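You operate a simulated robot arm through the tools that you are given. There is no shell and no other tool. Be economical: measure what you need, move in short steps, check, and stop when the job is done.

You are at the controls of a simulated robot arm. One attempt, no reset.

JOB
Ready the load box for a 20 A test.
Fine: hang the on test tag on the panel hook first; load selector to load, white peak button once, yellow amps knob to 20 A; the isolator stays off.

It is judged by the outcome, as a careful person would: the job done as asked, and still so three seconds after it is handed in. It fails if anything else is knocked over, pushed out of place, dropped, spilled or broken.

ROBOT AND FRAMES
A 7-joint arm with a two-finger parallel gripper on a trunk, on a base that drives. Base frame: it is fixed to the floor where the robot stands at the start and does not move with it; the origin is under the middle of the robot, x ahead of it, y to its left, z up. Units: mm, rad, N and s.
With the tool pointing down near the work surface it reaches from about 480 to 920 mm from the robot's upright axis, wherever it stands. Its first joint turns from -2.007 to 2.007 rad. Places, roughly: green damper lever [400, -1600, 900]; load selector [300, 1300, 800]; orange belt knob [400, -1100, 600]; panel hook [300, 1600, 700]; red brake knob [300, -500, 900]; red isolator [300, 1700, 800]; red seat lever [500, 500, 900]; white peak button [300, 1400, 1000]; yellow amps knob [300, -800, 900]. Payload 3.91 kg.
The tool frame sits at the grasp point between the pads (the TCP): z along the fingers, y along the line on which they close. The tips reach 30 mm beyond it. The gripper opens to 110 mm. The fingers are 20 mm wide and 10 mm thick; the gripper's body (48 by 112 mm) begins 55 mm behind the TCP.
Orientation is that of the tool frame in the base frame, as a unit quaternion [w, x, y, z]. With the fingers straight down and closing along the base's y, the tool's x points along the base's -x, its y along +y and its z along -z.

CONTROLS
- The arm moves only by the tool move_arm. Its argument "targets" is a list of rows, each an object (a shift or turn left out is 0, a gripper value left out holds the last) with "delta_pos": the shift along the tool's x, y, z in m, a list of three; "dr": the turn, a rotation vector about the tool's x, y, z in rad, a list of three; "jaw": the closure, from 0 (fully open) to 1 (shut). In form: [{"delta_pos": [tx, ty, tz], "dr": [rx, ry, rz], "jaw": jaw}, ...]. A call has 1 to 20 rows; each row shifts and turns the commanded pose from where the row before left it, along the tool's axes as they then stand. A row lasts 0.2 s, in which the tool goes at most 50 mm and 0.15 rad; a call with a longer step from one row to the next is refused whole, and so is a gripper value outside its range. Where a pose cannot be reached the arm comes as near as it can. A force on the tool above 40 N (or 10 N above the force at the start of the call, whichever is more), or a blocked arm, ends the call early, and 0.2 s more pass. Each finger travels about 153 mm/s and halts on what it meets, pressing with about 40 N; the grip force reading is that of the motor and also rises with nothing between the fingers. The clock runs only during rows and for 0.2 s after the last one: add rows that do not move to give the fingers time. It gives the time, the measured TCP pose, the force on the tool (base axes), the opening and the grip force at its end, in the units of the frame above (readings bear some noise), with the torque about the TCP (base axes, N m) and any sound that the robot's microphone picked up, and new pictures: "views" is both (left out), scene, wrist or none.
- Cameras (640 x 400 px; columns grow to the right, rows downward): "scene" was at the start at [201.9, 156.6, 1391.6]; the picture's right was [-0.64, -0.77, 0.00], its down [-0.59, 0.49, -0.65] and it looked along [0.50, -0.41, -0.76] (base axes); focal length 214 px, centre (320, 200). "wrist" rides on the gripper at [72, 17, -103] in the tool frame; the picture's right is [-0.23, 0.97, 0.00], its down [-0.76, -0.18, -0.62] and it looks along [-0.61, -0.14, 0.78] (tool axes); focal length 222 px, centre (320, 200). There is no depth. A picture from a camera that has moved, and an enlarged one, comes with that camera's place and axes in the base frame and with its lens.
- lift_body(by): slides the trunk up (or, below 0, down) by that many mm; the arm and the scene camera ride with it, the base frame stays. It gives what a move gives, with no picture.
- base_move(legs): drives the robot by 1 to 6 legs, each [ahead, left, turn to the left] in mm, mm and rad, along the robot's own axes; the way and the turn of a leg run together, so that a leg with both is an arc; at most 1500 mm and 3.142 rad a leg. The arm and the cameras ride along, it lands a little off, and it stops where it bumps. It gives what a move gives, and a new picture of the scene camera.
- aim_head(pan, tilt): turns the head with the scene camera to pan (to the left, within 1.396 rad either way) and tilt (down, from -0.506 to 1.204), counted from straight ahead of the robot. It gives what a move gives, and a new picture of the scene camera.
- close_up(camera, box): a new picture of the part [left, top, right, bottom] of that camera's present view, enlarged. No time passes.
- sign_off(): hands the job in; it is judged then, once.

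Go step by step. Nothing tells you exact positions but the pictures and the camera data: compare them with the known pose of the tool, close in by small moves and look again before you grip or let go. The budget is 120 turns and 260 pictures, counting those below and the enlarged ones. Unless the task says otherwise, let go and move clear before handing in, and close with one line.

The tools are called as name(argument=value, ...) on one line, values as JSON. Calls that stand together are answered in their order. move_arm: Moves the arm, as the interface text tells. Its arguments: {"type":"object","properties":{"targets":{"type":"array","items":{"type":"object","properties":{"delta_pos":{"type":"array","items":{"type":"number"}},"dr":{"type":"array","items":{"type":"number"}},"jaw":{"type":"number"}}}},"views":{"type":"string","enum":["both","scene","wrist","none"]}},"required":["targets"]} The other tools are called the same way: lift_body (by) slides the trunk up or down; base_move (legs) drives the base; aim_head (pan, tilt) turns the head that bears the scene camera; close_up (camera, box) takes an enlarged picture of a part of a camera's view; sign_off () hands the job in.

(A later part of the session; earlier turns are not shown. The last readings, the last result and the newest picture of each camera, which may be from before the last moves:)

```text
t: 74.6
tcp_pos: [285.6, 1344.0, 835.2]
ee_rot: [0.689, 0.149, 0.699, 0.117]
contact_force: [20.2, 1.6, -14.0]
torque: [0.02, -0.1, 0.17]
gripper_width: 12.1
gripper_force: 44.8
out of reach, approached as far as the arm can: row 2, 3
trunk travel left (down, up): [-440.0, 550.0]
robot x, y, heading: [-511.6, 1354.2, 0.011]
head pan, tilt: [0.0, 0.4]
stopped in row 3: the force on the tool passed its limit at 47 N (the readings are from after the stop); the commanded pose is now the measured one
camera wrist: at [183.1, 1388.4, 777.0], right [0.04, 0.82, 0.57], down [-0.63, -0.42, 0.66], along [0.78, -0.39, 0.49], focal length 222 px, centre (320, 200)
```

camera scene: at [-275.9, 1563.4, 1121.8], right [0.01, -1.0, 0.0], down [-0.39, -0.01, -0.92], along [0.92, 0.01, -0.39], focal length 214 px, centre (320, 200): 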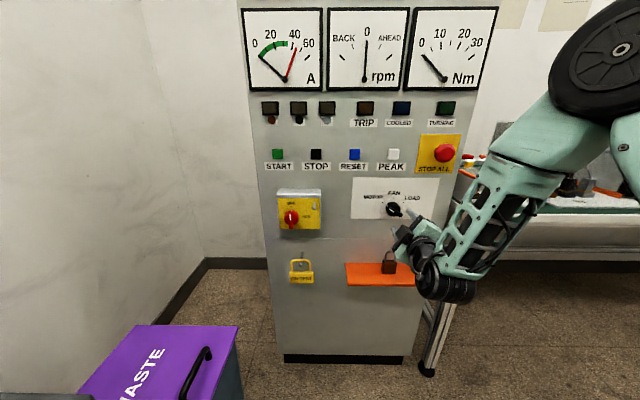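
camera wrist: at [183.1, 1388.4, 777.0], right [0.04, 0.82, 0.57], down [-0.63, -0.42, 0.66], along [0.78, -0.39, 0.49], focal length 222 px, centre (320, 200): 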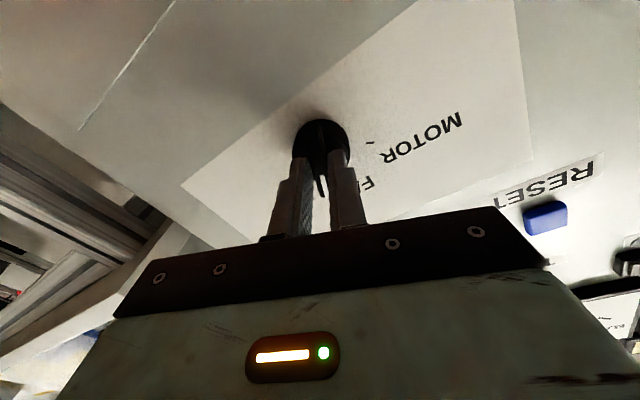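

The wrist's roll limit stopped the turn about 25° past FAN. I'll release, back off, and regrip the bar half a turn round (roll −155°), where there's room to turn.

move_arm(targets=[{"jaw": 0.7}, {"jaw": 0.55}, {}, {"delta_pos": [0, 0, -0.03]}, {"delta_pos": [0, 0, -0.03]}, {}], views="scene")

close_up(camera="scene", box=[350, 170, 440, 240])

close_up(camera="wrist", box=[200, 60, 440, 240])

```text
t: 76.0
tcp_pos: [225.5, 1345.5, 837.3]
ee_rot: [0.691, 0.148, 0.697, 0.119]
contact_force: [0.5, 0.1, -0.4]
torque: [-0.01, -0.02, 0.0]
gripper_width: 49.6
gripper_force: 0.1
trunk travel left (down, up): [-440.0, 550.0]
robot x, y, heading: [-503.9, 1349.4, 0.014]
head pan, tilt: [0.0, 0.4]
camera scene: at [-275.5, 1563.0, 1121.8], right [0.01, -1.0, 0.0], down [-0.39, -0.01, -0.92], along [0.92, 0.01, -0.39], focal length 214 px, centre (320, 200)
```

scene: 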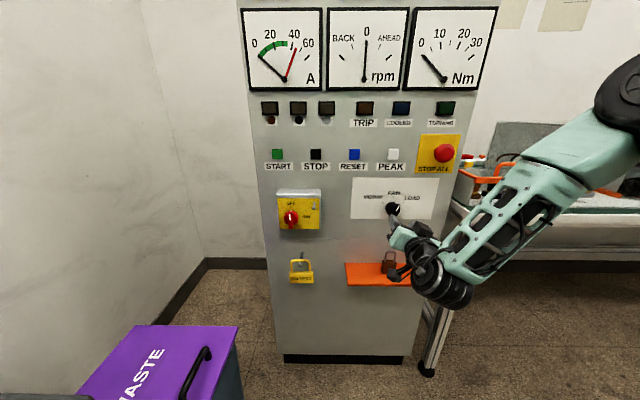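

```text
5.71 times, centred on (395, 205) of scene
camera zoom: at [-275.5, 1563.0, 1121.8], right [0.01, -1.0, 0.0], down [-0.39, -0.01, -0.92], along [0.92, 0.01, -0.39], focal length 1226 px, centre (-109, 171)
```

zoom: 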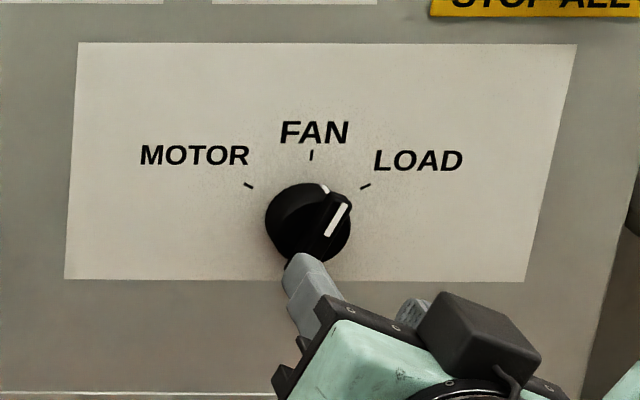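

```text
2.22 times, centred on (320, 150) of wrist
camera zoom: at [122.5, 1389.9, 778.9], right [0.04, 0.82, 0.57], down [-0.63, -0.42, 0.65], along [0.78, -0.39, 0.5], focal length 494 px, centre (320, 311)
```

zoom: 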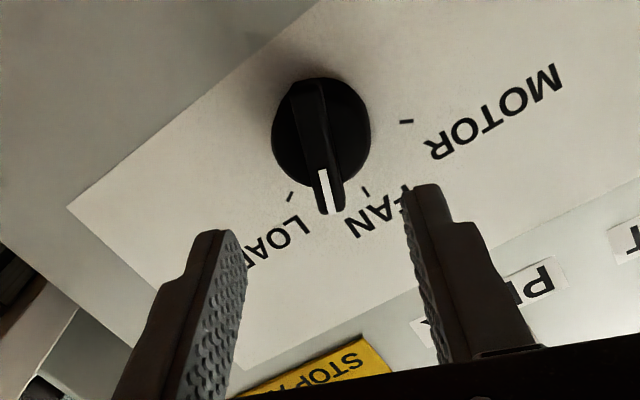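

The knob stays where left (no snap). Rolling the tool back half a turn.

move_arm(targets=[{"dr": [0, 0, -0.1496]}, {"dr": [0, 0, -0.1496]}, {"dr": [0, 0, -0.1496]}, {"dr": [0, 0, -0.1496]}, {"dr": [0, 0, -0.1496]}, {"dr": [0, 0, -0.1496]}, {"dr": [0, 0, -0.1496]}, {"dr": [0, 0, -0.1496]}, {"dr": [0, 0, -0.1496]}, {"dr": [0, 0, -0.1496]}, {"dr": [0, 0, -0.1496]}, {"dr": [0, 0, -0.1496]}, {"dr": [0, 0, -0.1496]}, {"dr": [0, 0, -0.1496]}, {"dr": [0, 0, -0.1496]}, {"dr": [0, 0, -0.1496]}, {"dr": [0, 0, -0.1496]}, {"dr": [0, 0, -0.1496]}, {"dr": [0, 0, -0.1496]}, {"dr": [0, 0, -0.1496]}], views="none")

move_arm(targets=[{"dr": [0, 0, -0.1496]}, {}], views="wrist")

close_up(camera="wrist", box=[200, 60, 440, 240])

```text
t: 80.2
tcp_pos: [224.5, 1346.9, 837.5]
ee_rot: [-0.172, 0.684, -0.198, 0.68]
contact_force: [-0.4, 0.3, -1.0]
torque: [0.01, -0.01, 0.02]
gripper_width: 49.6
gripper_force: 0.0
trunk travel left (down, up): [-440.0, 550.0]
robot x, y, heading: [-505.3, 1353.0, 0.016]
head pan, tilt: [0.0, 0.4]
```

```text
t: 80.8
tcp_pos: [226.1, 1347.4, 837.6]
ee_rot: [-0.118, 0.697, -0.148, 0.691]
contact_force: [1.3, -0.1, -0.2]
torque: [0.0, -0.01, -0.03]
gripper_width: 49.6
gripper_force: 0.0
trunk travel left (down, up): [-440.0, 550.0]
robot x, y, heading: [-508.6, 1355.0, 0.012]
head pan, tilt: [0.0, 0.4]
camera wrist: at [120.6, 1306.3, 901.5], right [-0.04, -0.82, -0.57], down [-0.62, 0.47, -0.63], along [0.79, 0.33, -0.52], focal length 222 px, centre (320, 200)
```

wrist: 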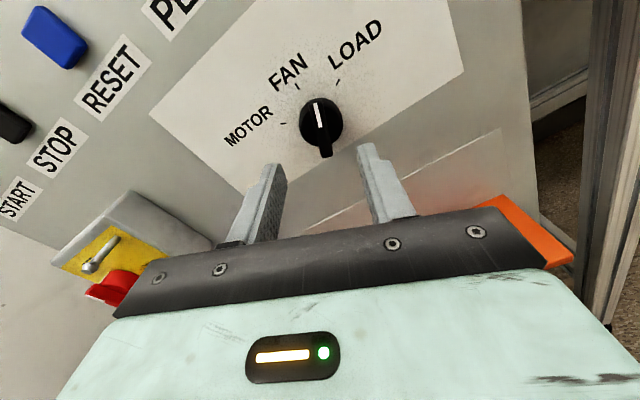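

```text
2.22 times, centred on (320, 150) of wrist
camera zoom: at [120.6, 1306.3, 901.5], right [-0.04, -0.82, -0.57], down [-0.62, 0.47, -0.63], along [0.79, 0.33, -0.52], focal length 494 px, centre (320, 311)
```

zoom: 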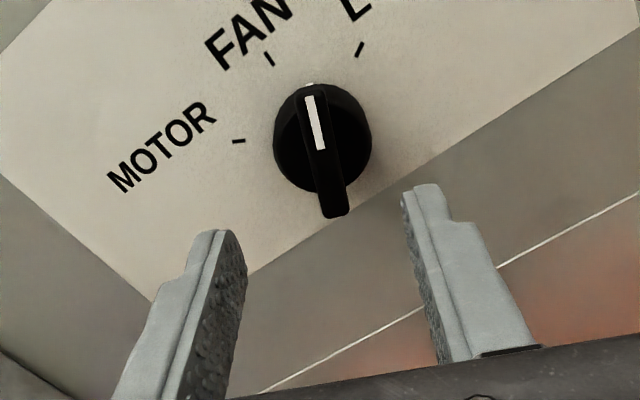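

Bar aligned with the new roll. Correcting a small tool tilt and 5 mm lateral offset, then advancing to grip at TCP x≈284.

move_arm(targets=[{"dr": [0.043, 0, 0], "delta_pos": [-0.0006, 0.0055, 0]}, {"delta_pos": [0, 0, 0.03]}, {"delta_pos": [0, 0, 0.01]}, {}], views="none")

close_up(camera="wrist", box=[200, 60, 440, 240])

```text
t: 81.8
tcp_pos: [264.3, 1341.9, 834.5]
ee_rot: [-0.134, 0.695, -0.132, 0.694]
contact_force: [0.5, -0.5, -0.2]
torque: [-0.02, -0.01, -0.03]
gripper_width: 49.8
gripper_force: 0.0
trunk travel left (down, up): [-440.0, 550.0]
robot x, y, heading: [-510.3, 1356.0, 0.012]
head pan, tilt: [0.0, 0.4]
```

```text
2.22 times, centred on (320, 150) of wrist
camera zoom: at [160.9, 1297.2, 897.3], right [0.0, -0.82, -0.57], down [-0.62, 0.45, -0.64], along [0.78, 0.36, -0.51], focal length 494 px, centre (320, 311)
```

zoom: 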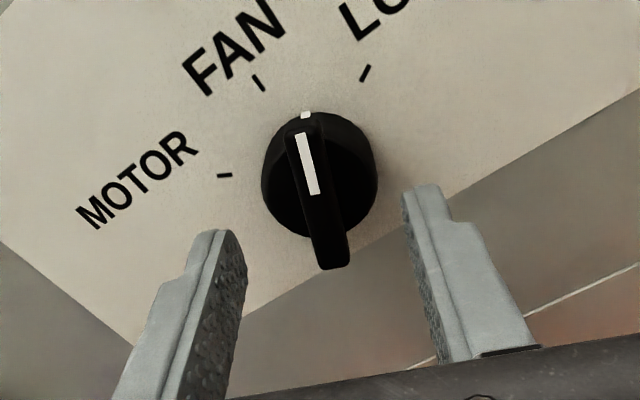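

move_arm(targets=[{"delta_pos": [0, 0, 0.02]}, {}, {"jaw": 0.75}, {"jaw": 0.9}, {"jaw": 1.0}, {}, {}], views="none")

move_arm(targets=[{"dr": [0, 0, 0.12]}, {"dr": [0, 0, 0.12]}, {"dr": [0, 0, 0.12]}, {"dr": [0, 0, 0.12]}, {"dr": [0, 0, 0.1]}, {}], views="wrist")

close_up(camera="wrist", box=[200, 60, 440, 240])

```text
t: 83.4
tcp_pos: [283.4, 1341.9, 835.6]
ee_rot: [-0.134, 0.695, -0.133, 0.694]
contact_force: [3.2, 4.3, 0.9]
torque: [-0.02, 0.12, 0.18]
gripper_width: 12.1
gripper_force: 44.9
trunk travel left (down, up): [-440.0, 550.0]
robot x, y, heading: [-508.4, 1354.5, 0.01]
head pan, tilt: [0.0, 0.4]
```

```text
t: 84.8
tcp_pos: [284.1, 1341.0, 835.2]
ee_rot: [-0.326, 0.627, -0.328, 0.626]
contact_force: [-12.4, -2.8, 1.4]
torque: [0.04, 0.16, 0.19]
gripper_width: 11.8
gripper_force: 45.0
trunk travel left (down, up): [-440.0, 550.0]
robot x, y, heading: [-506.8, 1352.5, 0.014]
head pan, tilt: [0.0, 0.4]
camera wrist: at [179.9, 1270.3, 864.2], right [0.0, -0.37, -0.93], down [-0.62, 0.73, -0.29], along [0.78, 0.58, -0.23], focal length 222 px, centre (320, 200)
```

wrist: 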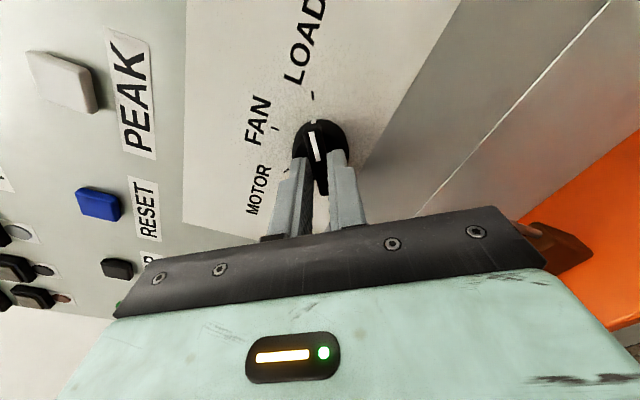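

```text
2.22 times, centred on (320, 150) of wrist
camera zoom: at [179.9, 1270.3, 864.2], right [0.0, -0.37, -0.93], down [-0.62, 0.73, -0.29], along [0.78, 0.58, -0.23], focal length 494 px, centre (320, 311)
```

zoom: 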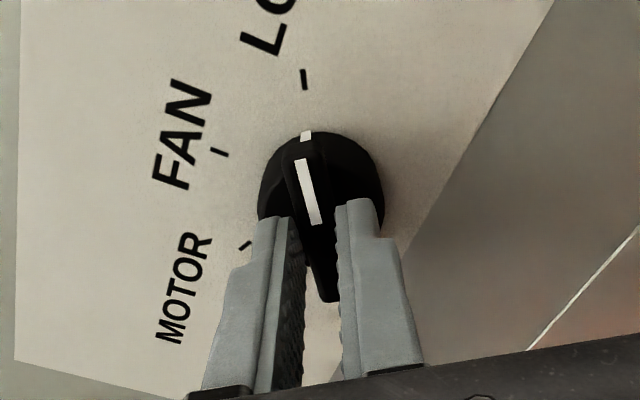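

The pointer is nearly at the LOAD tick (tool reads ≈55°). Adding 4° and then releasing.

move_arm(targets=[{"dr": [0, 0, 0.05]}, {"dr": [0, 0, 0.035]}, {}, {"jaw": 0.75}, {"jaw": 0.55}, {}, {"delta_pos": [0, 0, -0.03]}, {"delta_pos": [0, 0, -0.04]}, {"delta_pos": [0, 0, -0.04]}, {}], views="wrist")

close_up(camera="wrist", box=[240, 40, 400, 160])

close_up(camera="scene", box=[350, 170, 440, 240])

```text
t: 87.0
tcp_pos: [178.6, 1343.3, 835.8]
ee_rot: [-0.353, 0.613, -0.353, 0.612]
contact_force: [0.4, -0.3, 0.3]
torque: [0.02, -0.02, -0.03]
gripper_width: 49.2
gripper_force: 0.1
out of reach, approached as far as the arm can: row 9
trunk travel left (down, up): [-440.0, 550.0]
robot x, y, heading: [-510.1, 1350.9, 0.012]
head pan, tilt: [0.0, 0.4]
camera wrist: at [75.3, 1269.9, 858.2], right [0.0, -0.29, -0.96], down [-0.62, 0.75, -0.23], along [0.78, 0.6, -0.18], focal length 222 px, centre (320, 200)
```

wrist: 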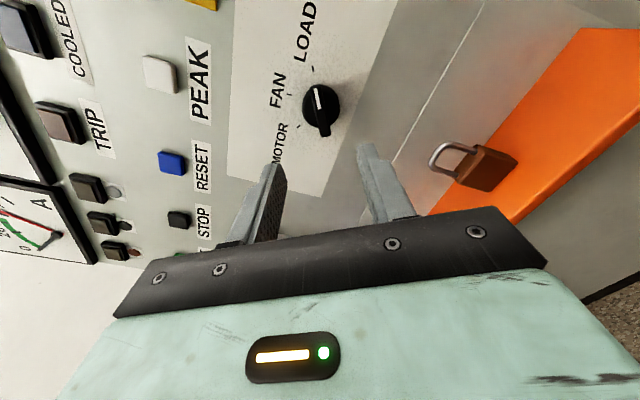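

```text
3.33 times, centred on (320, 100) of wrist
camera zoom: at [75.3, 1269.9, 858.2], right [0.0, -0.29, -0.96], down [-0.62, 0.75, -0.23], along [0.78, 0.6, -0.18], focal length 740 px, centre (320, 533)
```

zoom: 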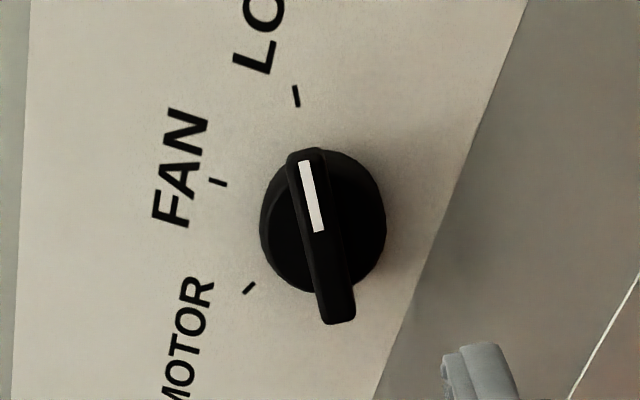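

```text
5.71 times, centred on (395, 205) of scene
camera zoom: at [-275.6, 1563.0, 1121.8], right [0.01, -1.0, 0.0], down [-0.39, -0.01, -0.92], along [0.92, 0.01, -0.39], focal length 1226 px, centre (-109, 171)
```

zoom: 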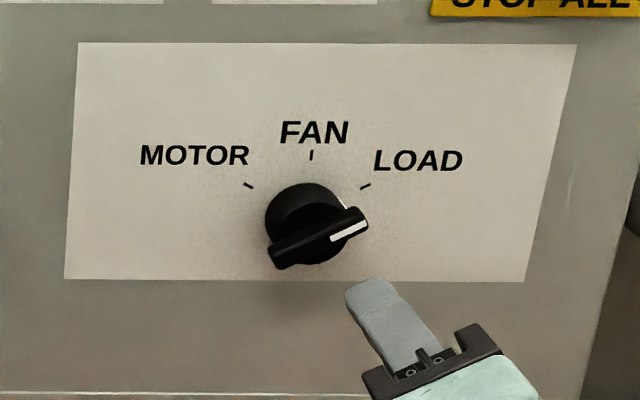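

Selector is on LOAD (tool roll exactly 60°, visually matching). Next: close the jaw, raise the trunk 168 mm to the PEAK button at about (350, 1358, 1004).

lift_body(by=168)

move_arm(targets=[{"delta_pos": [-0.013, -0.0075, 0.02], "jaw": 1.0}, {"delta_pos": [0, 0, 0.02]}, {}, {}], views="both")

close_up(camera="wrist", box=[200, 40, 440, 220])

```text
t: 88.9
tcp_pos: [179.3, 1343.5, 1003.9]
ee_rot: [-0.354, 0.613, -0.353, 0.612]
contact_force: [0.3, 0.4, 0.1]
torque: [0.02, -0.03, -0.02]
gripper_width: 49.5
gripper_force: 0.0
trunk travel left (down, up): [-608.0, 382.0]
robot x, y, heading: [-506.4, 1351.1, 0.015]
head pan, tilt: [0.0, 0.4]
```

```text
t: 89.9
tcp_pos: [220.4, 1358.1, 1003.7]
ee_rot: [-0.354, 0.613, -0.353, 0.612]
contact_force: [-0.1, -0.1, 0.5]
torque: [-0.01, -0.01, -0.04]
gripper_width: 0.0
gripper_force: 37.6
trunk travel left (down, up): [-608.0, 382.0]
robot x, y, heading: [-507.3, 1355.9, 0.017]
head pan, tilt: [0.0, 0.4]
camera scene: at [-275.5, 1563.0, 1289.8], right [0.01, -1.0, 0.0], down [-0.39, -0.01, -0.92], along [0.92, 0.01, -0.39], focal length 214 px, centre (320, 200)
camera wrist: at [116.6, 1284.6, 1026.1], right [0.0, -0.29, -0.96], down [-0.62, 0.75, -0.23], along [0.78, 0.6, -0.18], focal length 222 px, centre (320, 200)
```

scene: 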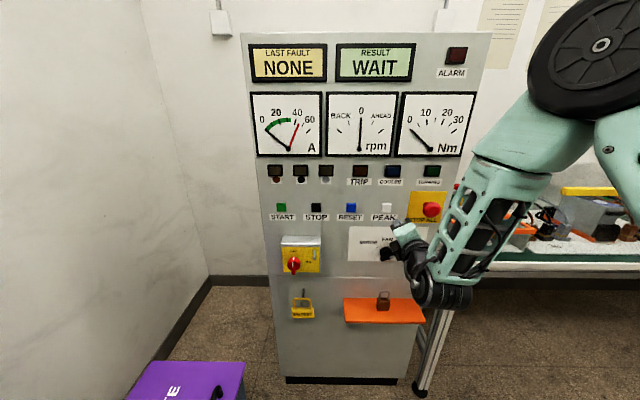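
wrist: 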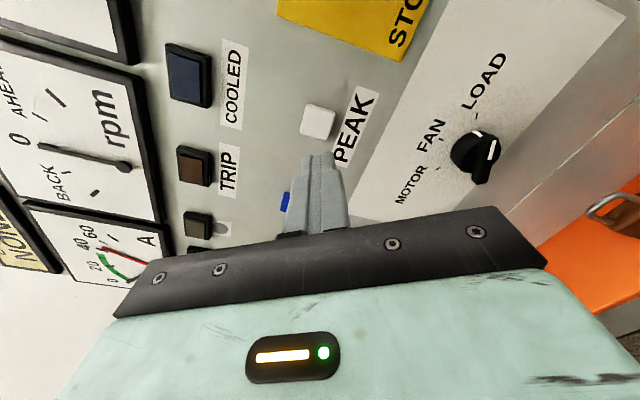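

```text
2.22 times, centred on (320, 130) of wrist
camera zoom: at [116.6, 1284.6, 1026.1], right [0.0, -0.29, -0.96], down [-0.62, 0.75, -0.23], along [0.78, 0.6, -0.18], focal length 494 px, centre (320, 356)
```

zoom: 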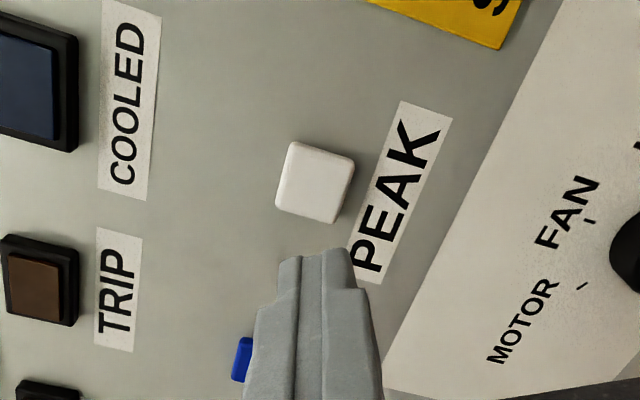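

The tool axis points at the button within 3 mm. Correcting and advancing 65 mm, to just short of the button.

move_arm(targets=[{"delta_pos": [0, -0.003, 0.02]}, {"delta_pos": [0, 0, 0.025]}, {"delta_pos": [0, 0, 0.02]}, {}], views="none")

close_up(camera="wrist", box=[200, 40, 440, 220])

```text
t: 90.9
tcp_pos: [284.8, 1357.9, 1006.0]
ee_rot: [-0.352, 0.614, -0.352, 0.613]
contact_force: [-0.8, -0.1, 0.4]
torque: [0.0, 0.01, -0.02]
gripper_width: 0.0
gripper_force: 37.4
trunk travel left (down, up): [-608.0, 382.0]
robot x, y, heading: [-508.4, 1353.5, 0.016]
head pan, tilt: [0.0, 0.4]
```

```text
2.22 times, centred on (320, 130) of wrist
camera zoom: at [181.9, 1286.1, 1028.9], right [0.0, -0.29, -0.96], down [-0.62, 0.75, -0.23], along [0.78, 0.6, -0.18], focal length 494 px, centre (320, 356)
```

zoom: 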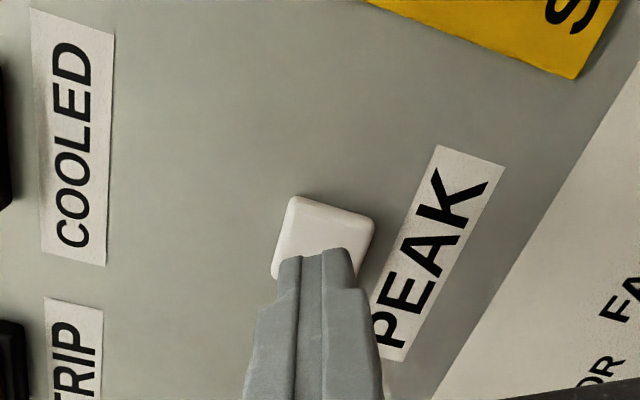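

Well centred. Approaching in small steps to feel contact.

move_arm(targets=[{"delta_pos": [0, 0, 0.003]}, {"delta_pos": [0, 0, 0.003]}, {"delta_pos": [0, 0, 0.003]}, {}], views="none")

move_arm(targets=[{"delta_pos": [0, 0, 0.002]}, {"delta_pos": [0, 0, 0.002]}, {}], views="none")

```text
t: 91.9
tcp_pos: [293.5, 1360.8, 1006.7]
ee_rot: [-0.354, 0.613, -0.352, 0.613]
contact_force: [-0.4, 0.2, 0.0]
torque: [-0.01, 0.03, 0.0]
gripper_width: 0.0
gripper_force: 37.6
trunk travel left (down, up): [-608.0, 382.0]
robot x, y, heading: [-505.0, 1353.4, 0.011]
head pan, tilt: [0.0, 0.4]
```

```text
t: 92.7
tcp_pos: [297.5, 1360.3, 1006.7]
ee_rot: [-0.353, 0.613, -0.353, 0.612]
contact_force: [1.4, 0.4, 0.7]
torque: [0.0, 0.01, -0.01]
gripper_width: 0.0
gripper_force: 38.1
trunk travel left (down, up): [-608.0, 382.0]
robot x, y, heading: [-508.7, 1350.5, 0.014]
head pan, tilt: [0.0, 0.4]
```

move_arm(targets=[{"delta_pos": [0, 0, 0.002]}, {"delta_pos": [0, 0, 0.002]}, {}], views="none")

close_up(camera="wrist", box=[240, 100, 400, 220])

```text
t: 93.5
tcp_pos: [302.0, 1360.2, 1005.7]
ee_rot: [-0.353, 0.613, -0.353, 0.612]
contact_force: [-0.2, -0.1, -0.1]
torque: [0.02, 0.0, 0.03]
gripper_width: 0.1
gripper_force: 37.6
trunk travel left (down, up): [-608.0, 382.0]
robot x, y, heading: [-510.7, 1352.1, 0.017]
head pan, tilt: [0.0, 0.4]
```

```text
3.33 times, centred on (320, 160) of wrist
camera zoom: at [198.3, 1286.9, 1028.4], right [0.0, -0.29, -0.96], down [-0.62, 0.75, -0.23], along [0.78, 0.6, -0.18], focal length 740 px, centre (320, 333)
```

zoom: 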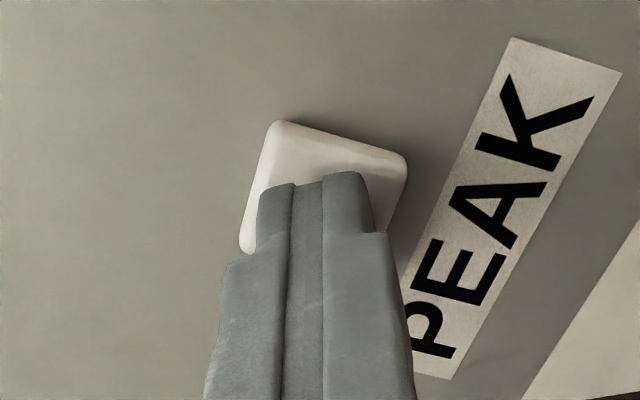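

Very close now; continuing the push steadily with a microphone check.

move_arm(targets=[{"delta_pos": [0, 0, 0.0015]}, {"delta_pos": [0, 0, 0.0015]}, {"delta_pos": [0, 0, 0.0015]}, {"delta_pos": [0, 0, 0.0015]}], views="none")

```text
t: 94.5
tcp_pos: [307.2, 1361.5, 1005.9]
ee_rot: [-0.355, 0.613, -0.352, 0.612]
contact_force: [-2.7, -1.0, -1.9]
torque: [-0.02, 0.06, -0.06]
gripper_width: 0.0
gripper_force: 37.4
trunk travel left (down, up): [-608.0, 382.0]
robot x, y, heading: [-509.6, 1349.9, 0.015]
head pan, tilt: [0.0, 0.4]
heard: click
```

A click at light contact — pressed. Retreating straight back.

move_arm(targets=[{"delta_pos": [0, 0, -0.02]}, {"delta_pos": [0, 0, -0.04]}, {"delta_pos": [0, 0, -0.04]}, {}], views="both")

close_up(camera="scene", box=[240, 30, 490, 330])

```text
t: 95.5
tcp_pos: [208.2, 1359.2, 1006.5]
ee_rot: [-0.354, 0.613, -0.353, 0.612]
contact_force: [0.1, 0.9, 0.0]
torque: [-0.01, -0.03, -0.05]
gripper_width: 0.0
gripper_force: 38.4
trunk travel left (down, up): [-608.0, 382.0]
robot x, y, heading: [-509.2, 1352.2, 0.015]
head pan, tilt: [0.0, 0.4]
camera scene: at [-275.5, 1563.0, 1289.8], right [0.01, -1.0, 0.0], down [-0.39, -0.01, -0.92], along [0.92, 0.01, -0.39], focal length 214 px, centre (320, 200)
camera wrist: at [104.7, 1286.2, 1028.5], right [0.0, -0.29, -0.96], down [-0.62, 0.75, -0.23], along [0.78, 0.6, -0.18], focal length 222 px, centre (320, 200)
```

scene: 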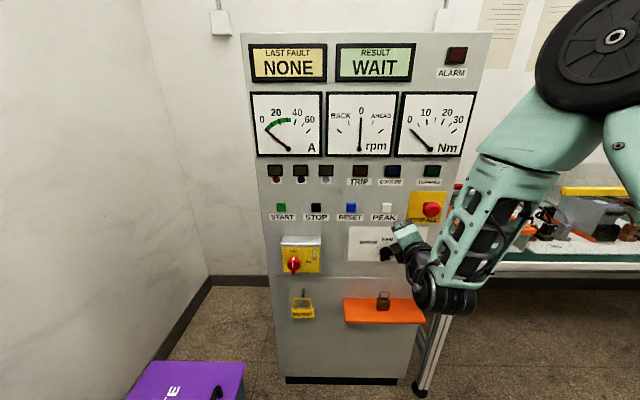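
wrist: 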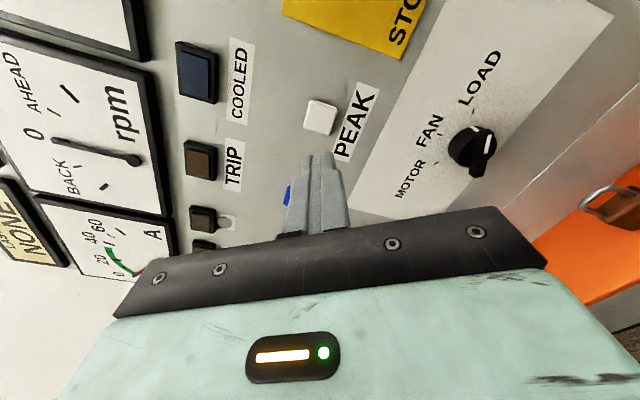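

```text
1.33 times, centred on (365, 180) of scene
camera zoom: at [-275.5, 1563.0, 1289.8], right [0.01, -1.0, 0.0], down [-0.39, -0.01, -0.92], along [0.92, 0.01, -0.39], focal length 286 px, centre (260, 227)
```

zoom: 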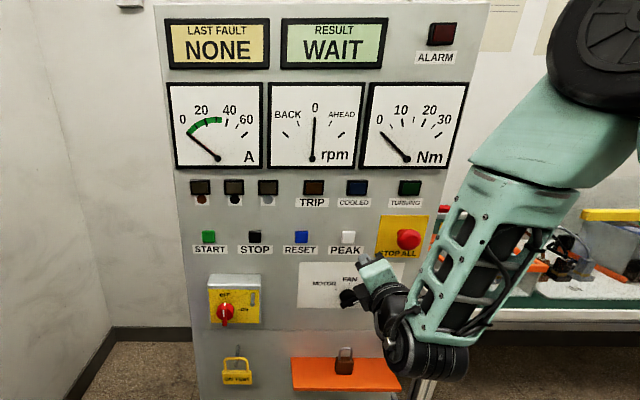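

The ammeter's red peak needle has reset — the press registered. Now drive back 100 and right toward the amps knob at y≈−800.

base_move(legs=[[-120, 0, 0], [0, -1400, 0], [0, -500, 0]])

aim_head(pan=-0.6, tilt=0.5)

```text
t: 105.8
tcp_pos: [89.5, -535.1, 1005.5]
ee_rot: [-0.348, 0.61, -0.358, 0.616]
contact_force: [0.1, -0.2, -0.7]
torque: [-0.01, 0.0, -0.02]
gripper_width: 0.0
gripper_force: 37.8
trunk travel left (down, up): [-608.0, 382.0]
robot x, y, heading: [-627.1, -530.6, -0.003]
head pan, tilt: [0.0, 0.4]
camera scene: at [-390.1, -322.5, 1289.8], right [-0.01, -1.0, 0.0], down [-0.39, 0.0, -0.92], along [0.92, 0.0, -0.39], focal length 214 px, centre (320, 200)
```

scene: 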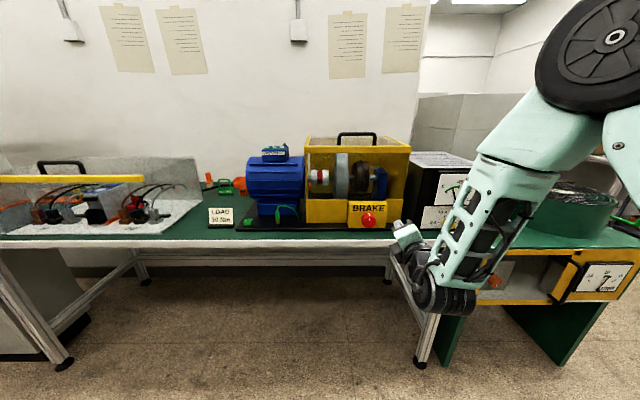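

```text
t: 106.8
tcp_pos: [90.0, -534.7, 1006.7]
ee_rot: [-0.347, 0.61, -0.358, 0.616]
contact_force: [-0.9, -0.3, -0.6]
torque: [0.01, -0.05, 0.02]
gripper_width: 0.2
gripper_force: 37.3
trunk travel left (down, up): [-608.0, 382.0]
robot x, y, heading: [-626.8, -526.9, -0.008]
head pan, tilt: [-0.6, 0.499]
camera scene: at [-407.9, -373.8, 1280.7], right [-0.57, -0.82, 0.0], down [-0.39, 0.27, -0.88], along [0.72, -0.5, -0.48], focal length 214 px, centre (320, 200)
```

scene: 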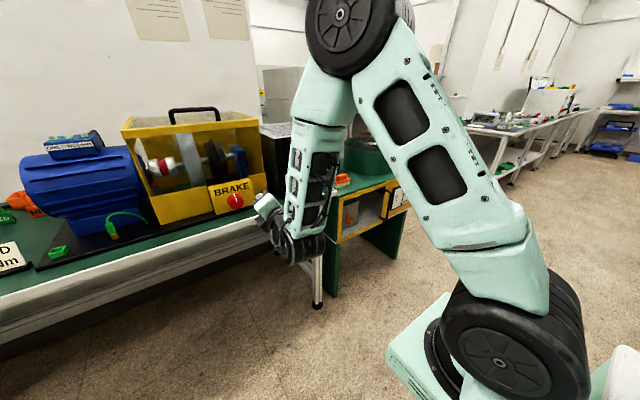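

The load box is behind the arm at the bench's right end. Driving right 450 mm for a frontal view.

base_move(legs=[[0, -450, 0]])

aim_head(pan=0.0, tilt=0.5)

close_up(camera="scene", box=[240, 130, 400, 250])

```text
t: 109.5
tcp_pos: [91.4, -980.9, 1006.5]
ee_rot: [-0.352, 0.612, -0.355, 0.613]
contact_force: [-0.2, 0.0, -0.2]
torque: [0.02, 0.01, 0.0]
gripper_width: 0.0
gripper_force: 37.1
trunk travel left (down, up): [-608.0, 382.0]
robot x, y, heading: [-625.5, -984.9, 0.011]
head pan, tilt: [-0.6, 0.499]
camera scene: at [-409.2, -826.7, 1280.7], right [-0.56, -0.83, 0.0], down [-0.4, 0.27, -0.88], along [0.73, -0.49, -0.48], focal length 214 px, centre (320, 200)
```

scene: 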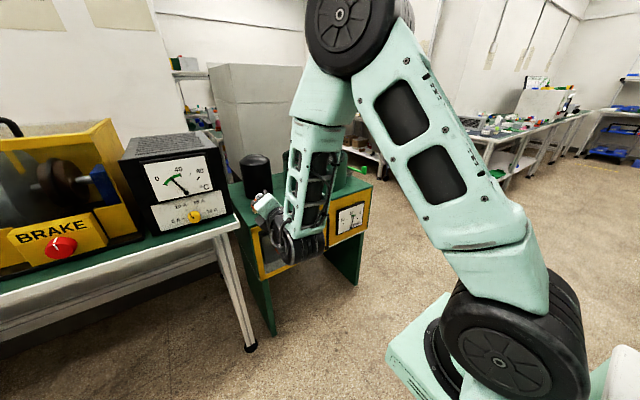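

```text
t: 110.5
tcp_pos: [90.7, -981.5, 1006.7]
ee_rot: [-0.351, 0.612, -0.355, 0.613]
contact_force: [0.3, -0.1, -1.1]
torque: [0.0, 0.02, 0.02]
gripper_width: 0.0
gripper_force: 37.8
trunk travel left (down, up): [-608.0, 382.0]
robot x, y, heading: [-627.2, -981.7, 0.005]
head pan, tilt: [0.0, 0.499]
camera scene: at [-393.7, -775.2, 1280.7], right [0.01, -1.0, 0.0], down [-0.48, 0.0, -0.88], along [0.88, 0.01, -0.48], focal length 214 px, centre (320, 200)
```

scene: 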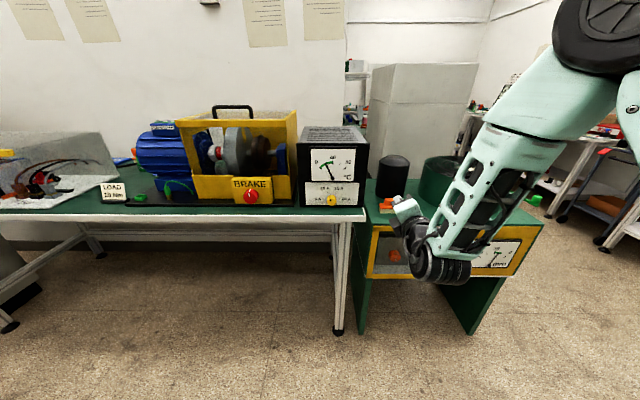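

```text
3.33 times, centred on (320, 190) of scene
camera zoom: at [-393.7, -775.2, 1280.7], right [0.01, -1.0, 0.0], down [-0.48, 0.0, -0.88], along [0.88, 0.01, -0.48], focal length 715 px, centre (320, 233)
```

zoom: 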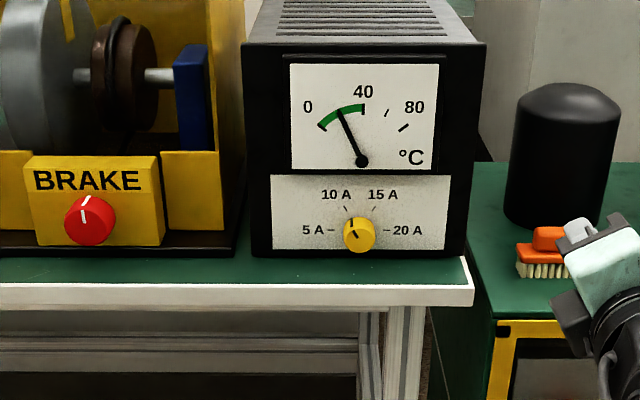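

The amps knob is on the vertical front face: 5 A left, 10/15 A up, 20 A right. Zooming in further.

close_up(camera="scene", box=[305, 175, 355, 210])

```text
11.43 times, centred on (330, 192) of scene
camera zoom: at [-393.7, -775.2, 1280.7], right [0.01, -1.0, 0.0], down [-0.48, 0.0, -0.88], along [0.88, 0.01, -0.48], focal length 2451 px, centre (206, 286)
```

zoom: 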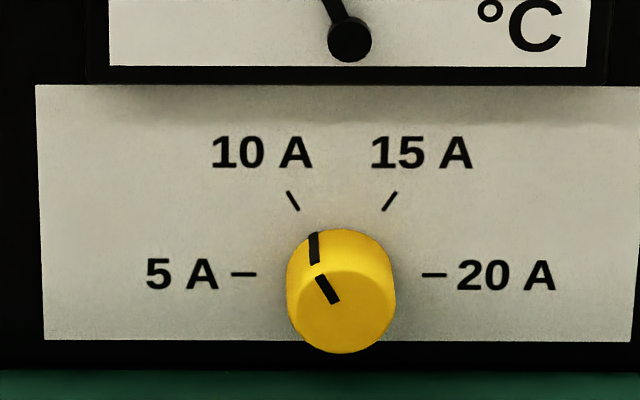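

Knob is round (~33 mm), pointing at 10 A, with 60° steps; I need +120° clockwise to 20 A. Repositioning the base (left 172, ahead 100) and lowering 100.

base_move(legs=[[0, 172, 0], [100, 0, 0]])

lift_body(by=-101)

move_arm(targets=[{"jaw": 0.5}, {}], views="both")

close_up(camera="wrist", box=[200, 40, 440, 220])

```text
t: 112.7
tcp_pos: [189.9, -807.4, 1005.7]
ee_rot: [-0.352, 0.613, -0.354, 0.613]
contact_force: [-0.5, -0.5, -0.1]
torque: [0.0, 0.02, 0.0]
gripper_width: 0.1
gripper_force: 37.8
trunk travel left (down, up): [-608.0, 382.0]
robot x, y, heading: [-525.0, -811.5, 0.007]
head pan, tilt: [0.0, 0.499]
camera scene: at [-295.4, -602.2, 1280.7], right [0.01, -1.0, 0.0], down [-0.48, 0.0, -0.88], along [0.88, 0.01, -0.48], focal length 214 px, centre (320, 200)
```

scene: 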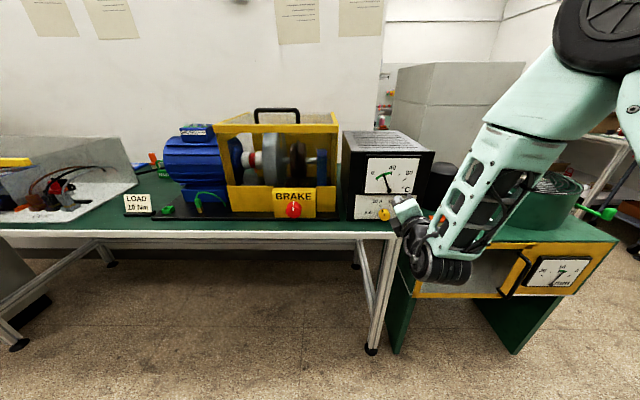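

```text
t: 114.1
tcp_pos: [188.8, -808.4, 905.3]
ee_rot: [-0.352, 0.612, -0.354, 0.613]
contact_force: [0.3, -0.2, 0.8]
torque: [0.01, -0.04, 0.01]
gripper_width: 0.0
gripper_force: 37.5
trunk travel left (down, up): [-507.0, 483.0]
robot x, y, heading: [-524.8, -809.1, 0.008]
head pan, tilt: [0.0, 0.499]
```

```text
t: 114.7
tcp_pos: [190.2, -807.2, 904.4]
ee_rot: [-0.352, 0.612, -0.354, 0.613]
contact_force: [0.4, -0.9, -0.4]
torque: [-0.02, -0.03, -0.05]
gripper_width: 55.0
gripper_force: 0.0
trunk travel left (down, up): [-507.0, 483.0]
robot x, y, heading: [-522.8, -810.4, 0.011]
head pan, tilt: [0.0, 0.499]
camera scene: at [-295.5, -602.2, 1179.7], right [0.01, -1.0, 0.0], down [-0.48, 0.0, -0.88], along [0.88, 0.01, -0.48], focal length 214 px, centre (320, 200)
camera wrist: at [85.4, -880.6, 927.5], right [0.0, -0.29, -0.96], down [-0.62, 0.75, -0.23], along [0.78, 0.59, -0.18], focal length 222 px, centre (320, 200)
```

scene: 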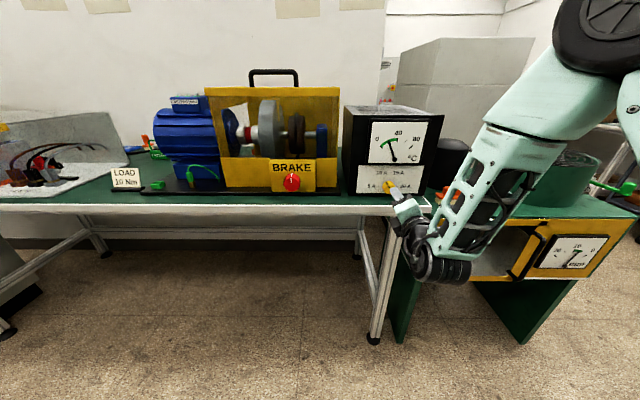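
wrist: 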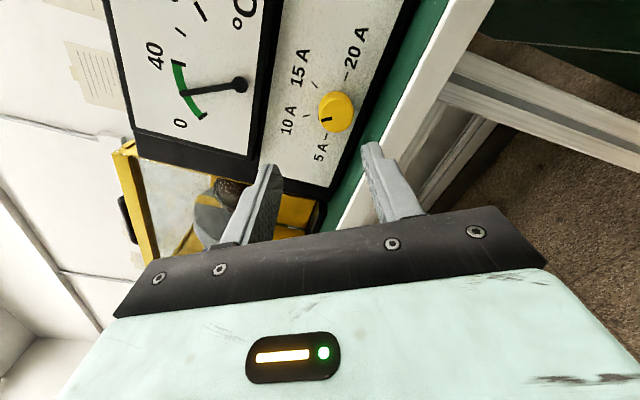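

```text
2.22 times, centred on (320, 130) of wrist
camera zoom: at [85.4, -880.6, 927.5], right [0.0, -0.29, -0.96], down [-0.62, 0.75, -0.23], along [0.78, 0.59, -0.18], focal length 494 px, centre (320, 356)
```

zoom: 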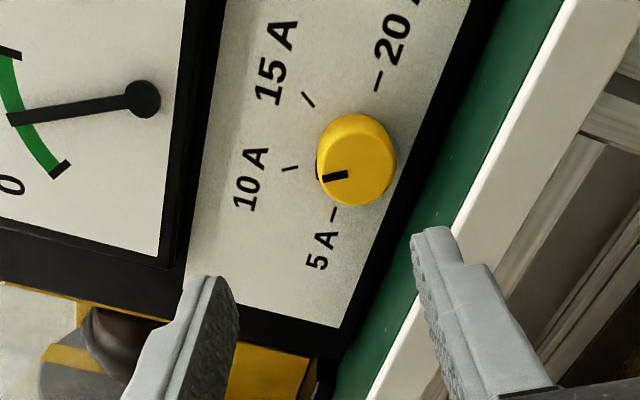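

Triangulated: knob front at x≈313, y≈−818, z≈890, about 37 mm above the bench. To keep the fingers clear of the bench I'll turn from roll −150° to −30°; aligning and rolling now.

move_arm(targets=[{"delta_pos": [0.0025, 0.0176, 0]}, {"dr": [0, 0, -0.131]}, {"dr": [0, 0, -0.131]}, {"dr": [0, 0, -0.131]}, {"dr": [0, 0, -0.131]}, {"delta_pos": [0, 0, 0.03], "jaw": 0.56}, {}], views="wrist")

close_up(camera="wrist", box=[200, 40, 440, 220])

```text
t: 116.3
tcp_pos: [219.8, -818.1, 891.4]
ee_rot: [-0.181, 0.683, -0.183, 0.683]
contact_force: [0.3, -0.3, 0.7]
torque: [0.0, 0.0, 0.01]
gripper_width: 48.4
gripper_force: 0.1
trunk travel left (down, up): [-507.0, 483.0]
robot x, y, heading: [-527.2, -808.6, 0.008]
head pan, tilt: [0.0, 0.499]
camera wrist: at [115.6, -870.4, 946.9], right [0.0, -0.73, -0.68], down [-0.62, 0.53, -0.57], along [0.78, 0.42, -0.46], focal length 222 px, centre (320, 200)
```

wrist: 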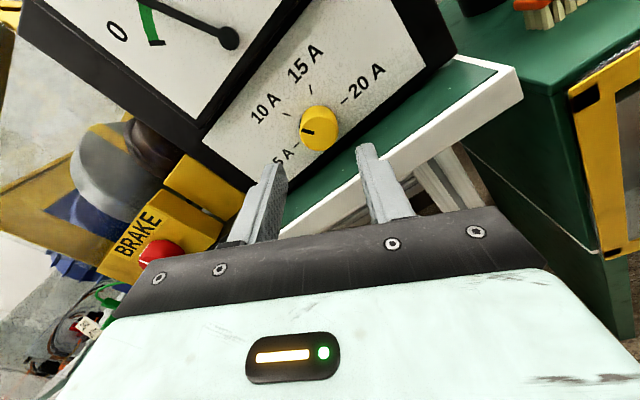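

```text
2.22 times, centred on (320, 130) of wrist
camera zoom: at [115.6, -870.4, 946.9], right [0.0, -0.73, -0.68], down [-0.62, 0.53, -0.57], along [0.78, 0.42, -0.46], focal length 494 px, centre (320, 356)
```

zoom: 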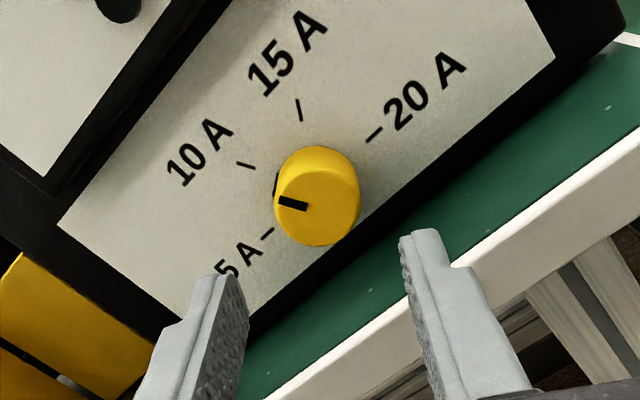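

Aligned on the knob axis. Advancing 60 mm and checking.

move_arm(targets=[{"delta_pos": [0, 0, 0.03]}, {"delta_pos": [0, 0, 0.03]}, {}], views="none")

close_up(camera="wrist", box=[200, 60, 440, 240])

```text
t: 117.1
tcp_pos: [279.7, -819.0, 891.6]
ee_rot: [-0.182, 0.683, -0.183, 0.683]
contact_force: [-0.6, -0.3, 0.9]
torque: [-0.02, 0.02, -0.02]
gripper_width: 48.6
gripper_force: 0.1
trunk travel left (down, up): [-507.0, 483.0]
robot x, y, heading: [-528.6, -808.5, 0.006]
head pan, tilt: [0.0, 0.499]
```

```text
2.22 times, centred on (320, 150) of wrist
camera zoom: at [176.5, -870.9, 946.5], right [0.0, -0.73, -0.68], down [-0.62, 0.53, -0.57], along [0.78, 0.42, -0.46], focal length 494 px, centre (320, 311)
```

zoom: 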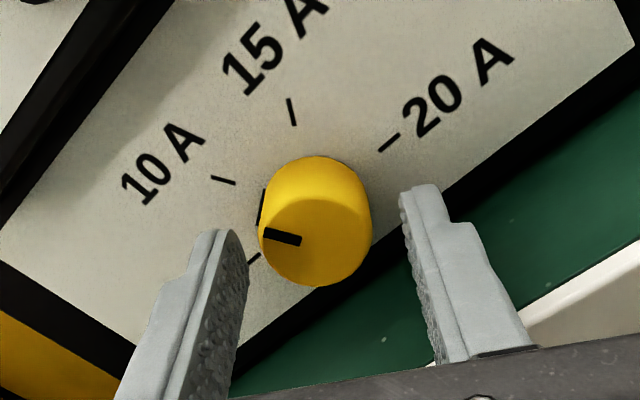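

Knob front is at x≈303. Advancing 8 mm more and gripping.

move_arm(targets=[{"delta_pos": [0, -0.001, 0.008]}, {}, {"jaw": 0.65}, {"jaw": 0.75}, {"jaw": 0.9}, {}, {}], views="none")

close_up(camera="wrist", box=[200, 60, 440, 240])

```text
t: 118.7
tcp_pos: [287.4, -817.0, 892.6]
ee_rot: [-0.182, 0.683, -0.182, 0.684]
contact_force: [7.1, 8.8, 4.0]
torque: [0.07, -0.12, 0.42]
gripper_width: 35.6
gripper_force: 44.9
trunk travel left (down, up): [-507.0, 483.0]
robot x, y, heading: [-526.8, -814.4, 0.009]
head pan, tilt: [0.0, 0.499]
```

```text
2.22 times, centred on (320, 150) of wrist
camera zoom: at [184.4, -869.2, 947.1], right [0.0, -0.73, -0.68], down [-0.62, 0.53, -0.57], along [0.78, 0.42, -0.46], focal length 494 px, centre (320, 311)
```

zoom: 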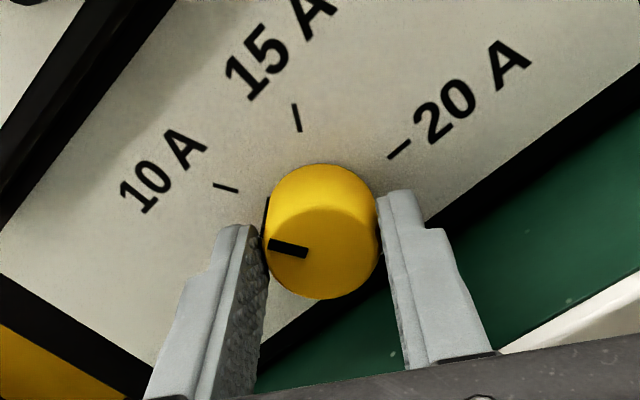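

Gripped at 35.6 mm. Relieving 1 mm and turning the first 60° (to 15 A).

move_arm(targets=[{"delta_pos": [0, -0.001, 0]}, {"dr": [0, 0, 0.131]}, {"dr": [0, 0, 0.131]}, {"dr": [0, 0, 0.131]}, {"dr": [0, 0, 0.131]}, {"dr": [0, 0, 0.131]}, {"dr": [0, 0, 0.131]}, {"dr": [0, 0, 0.131]}, {"dr": [0, 0, 0.131]}, {}], views="none")

close_up(camera="wrist", box=[200, 60, 440, 240])

```text
t: 120.9
tcp_pos: [287.9, -817.8, 889.8]
ee_rot: [0.499, -0.5, 0.501, -0.5]
contact_force: [19.6, 2.5, -9.7]
torque: [-0.05, -0.03, 0.25]
gripper_width: 35.1
gripper_force: 45.4
trunk travel left (down, up): [-507.0, 483.0]
robot x, y, heading: [-531.3, -812.9, 0.01]
head pan, tilt: [0.0, 0.499]
```

```text
2.22 times, centred on (320, 150) of wrist
camera zoom: at [184.1, -891.9, 874.3], right [0.0, 0.23, -0.97], down [-0.62, 0.76, 0.18], along [0.78, 0.6, 0.14], focal length 494 px, centre (320, 311)
```

zoom: 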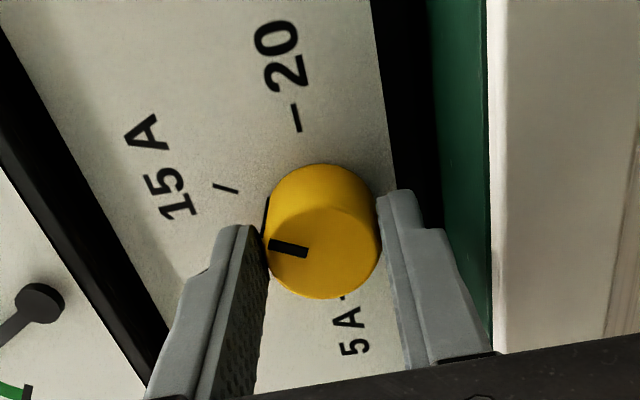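

Knob follows exactly, now at 15 A. Small relief, then another 60°.

move_arm(targets=[{"delta_pos": [0, 0.0008, 0.0007]}, {"dr": [0, 0, 0.131]}, {"dr": [0, 0, 0.131]}, {"dr": [0, 0, 0.131]}, {"dr": [0, 0, 0.131]}, {"dr": [0, 0, 0.131]}, {"dr": [0, 0, 0.131]}, {"dr": [0, 0, 0.131]}, {"dr": [0, 0, 0.131]}, {}], views="none")

close_up(camera="wrist", box=[200, 60, 440, 240])

```text
t: 123.1
tcp_pos: [289.1, -816.4, 888.2]
ee_rot: [0.68, -0.182, 0.686, -0.184]
contact_force: [-1.5, 3.3, -31.6]
torque: [-0.03, 0.44, 0.06]
gripper_width: 35.3
gripper_force: 45.3
trunk travel left (down, up): [-507.0, 483.0]
robot x, y, heading: [-527.1, -809.7, 0.009]
head pan, tilt: [0.0, 0.499]
```

```text
2.22 times, centred on (320, 150) of wrist
camera zoom: at [183.7, -839.9, 818.4], right [0.0, 0.96, -0.29], down [-0.62, 0.23, 0.75], along [0.79, 0.18, 0.59], focal length 494 px, centre (320, 311)
```

zoom: 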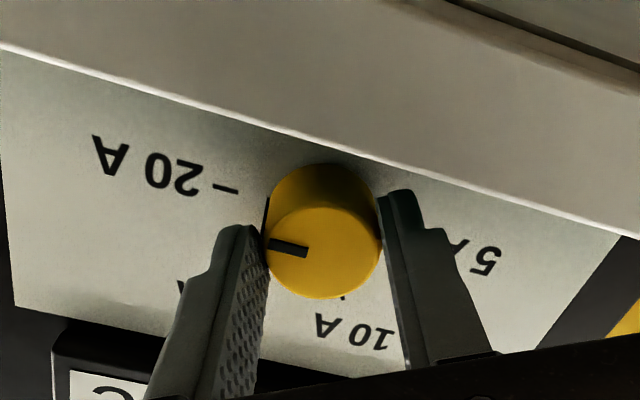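

The mark is on 20 A. Relieving the vertical load, releasing, and retreating.

move_arm(targets=[{"delta_pos": [0.0008, 0.0005, 0]}, {"delta_pos": [0.0005, 0.0003, 0]}, {}, {"jaw": 0.62}, {"jaw": 0.58}, {}, {"delta_pos": [0, 0, -0.02]}, {"delta_pos": [0, 0, -0.04]}, {"delta_pos": [0, 0, -0.04]}, {}], views="both")

close_up(camera="wrist", box=[200, 40, 440, 220])

```text
t: 125.3
tcp_pos: [188.7, -817.9, 888.9]
ee_rot: [0.683, -0.181, 0.683, -0.184]
contact_force: [0.6, -0.2, -0.9]
torque: [0.02, 0.02, -0.01]
gripper_width: 46.1
gripper_force: 0.1
trunk travel left (down, up): [-507.0, 483.0]
robot x, y, heading: [-526.0, -810.5, 0.009]
head pan, tilt: [0.0, 0.499]
camera scene: at [-295.5, -602.2, 1179.7], right [0.01, -1.0, 0.0], down [-0.48, 0.0, -0.88], along [0.88, 0.01, -0.48], focal length 214 px, centre (320, 200)
camera wrist: at [84.8, -840.6, 818.4], right [0.0, 0.96, -0.29], down [-0.62, 0.23, 0.75], along [0.78, 0.18, 0.6], focal length 222 px, centre (320, 200)
```

scene: 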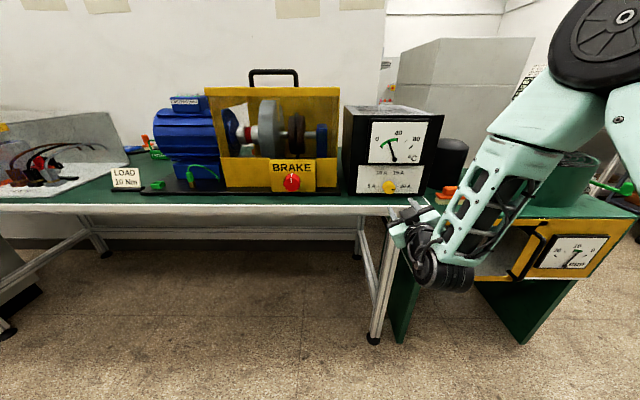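
wrist: 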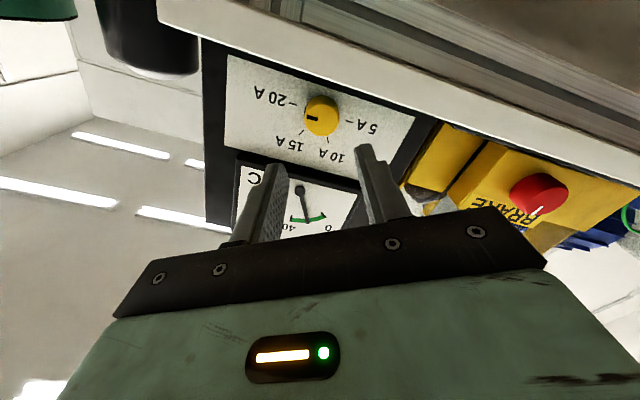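

```text
2.22 times, centred on (320, 130) of wrist
camera zoom: at [84.8, -840.6, 818.4], right [0.0, 0.96, -0.29], down [-0.62, 0.23, 0.75], along [0.78, 0.18, 0.6], focal length 494 px, centre (320, 356)
```

zoom: 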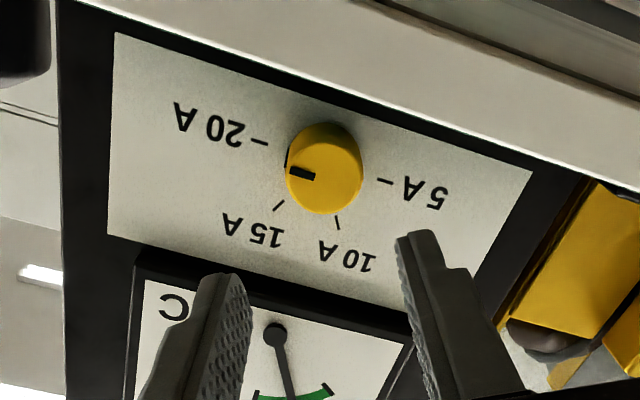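

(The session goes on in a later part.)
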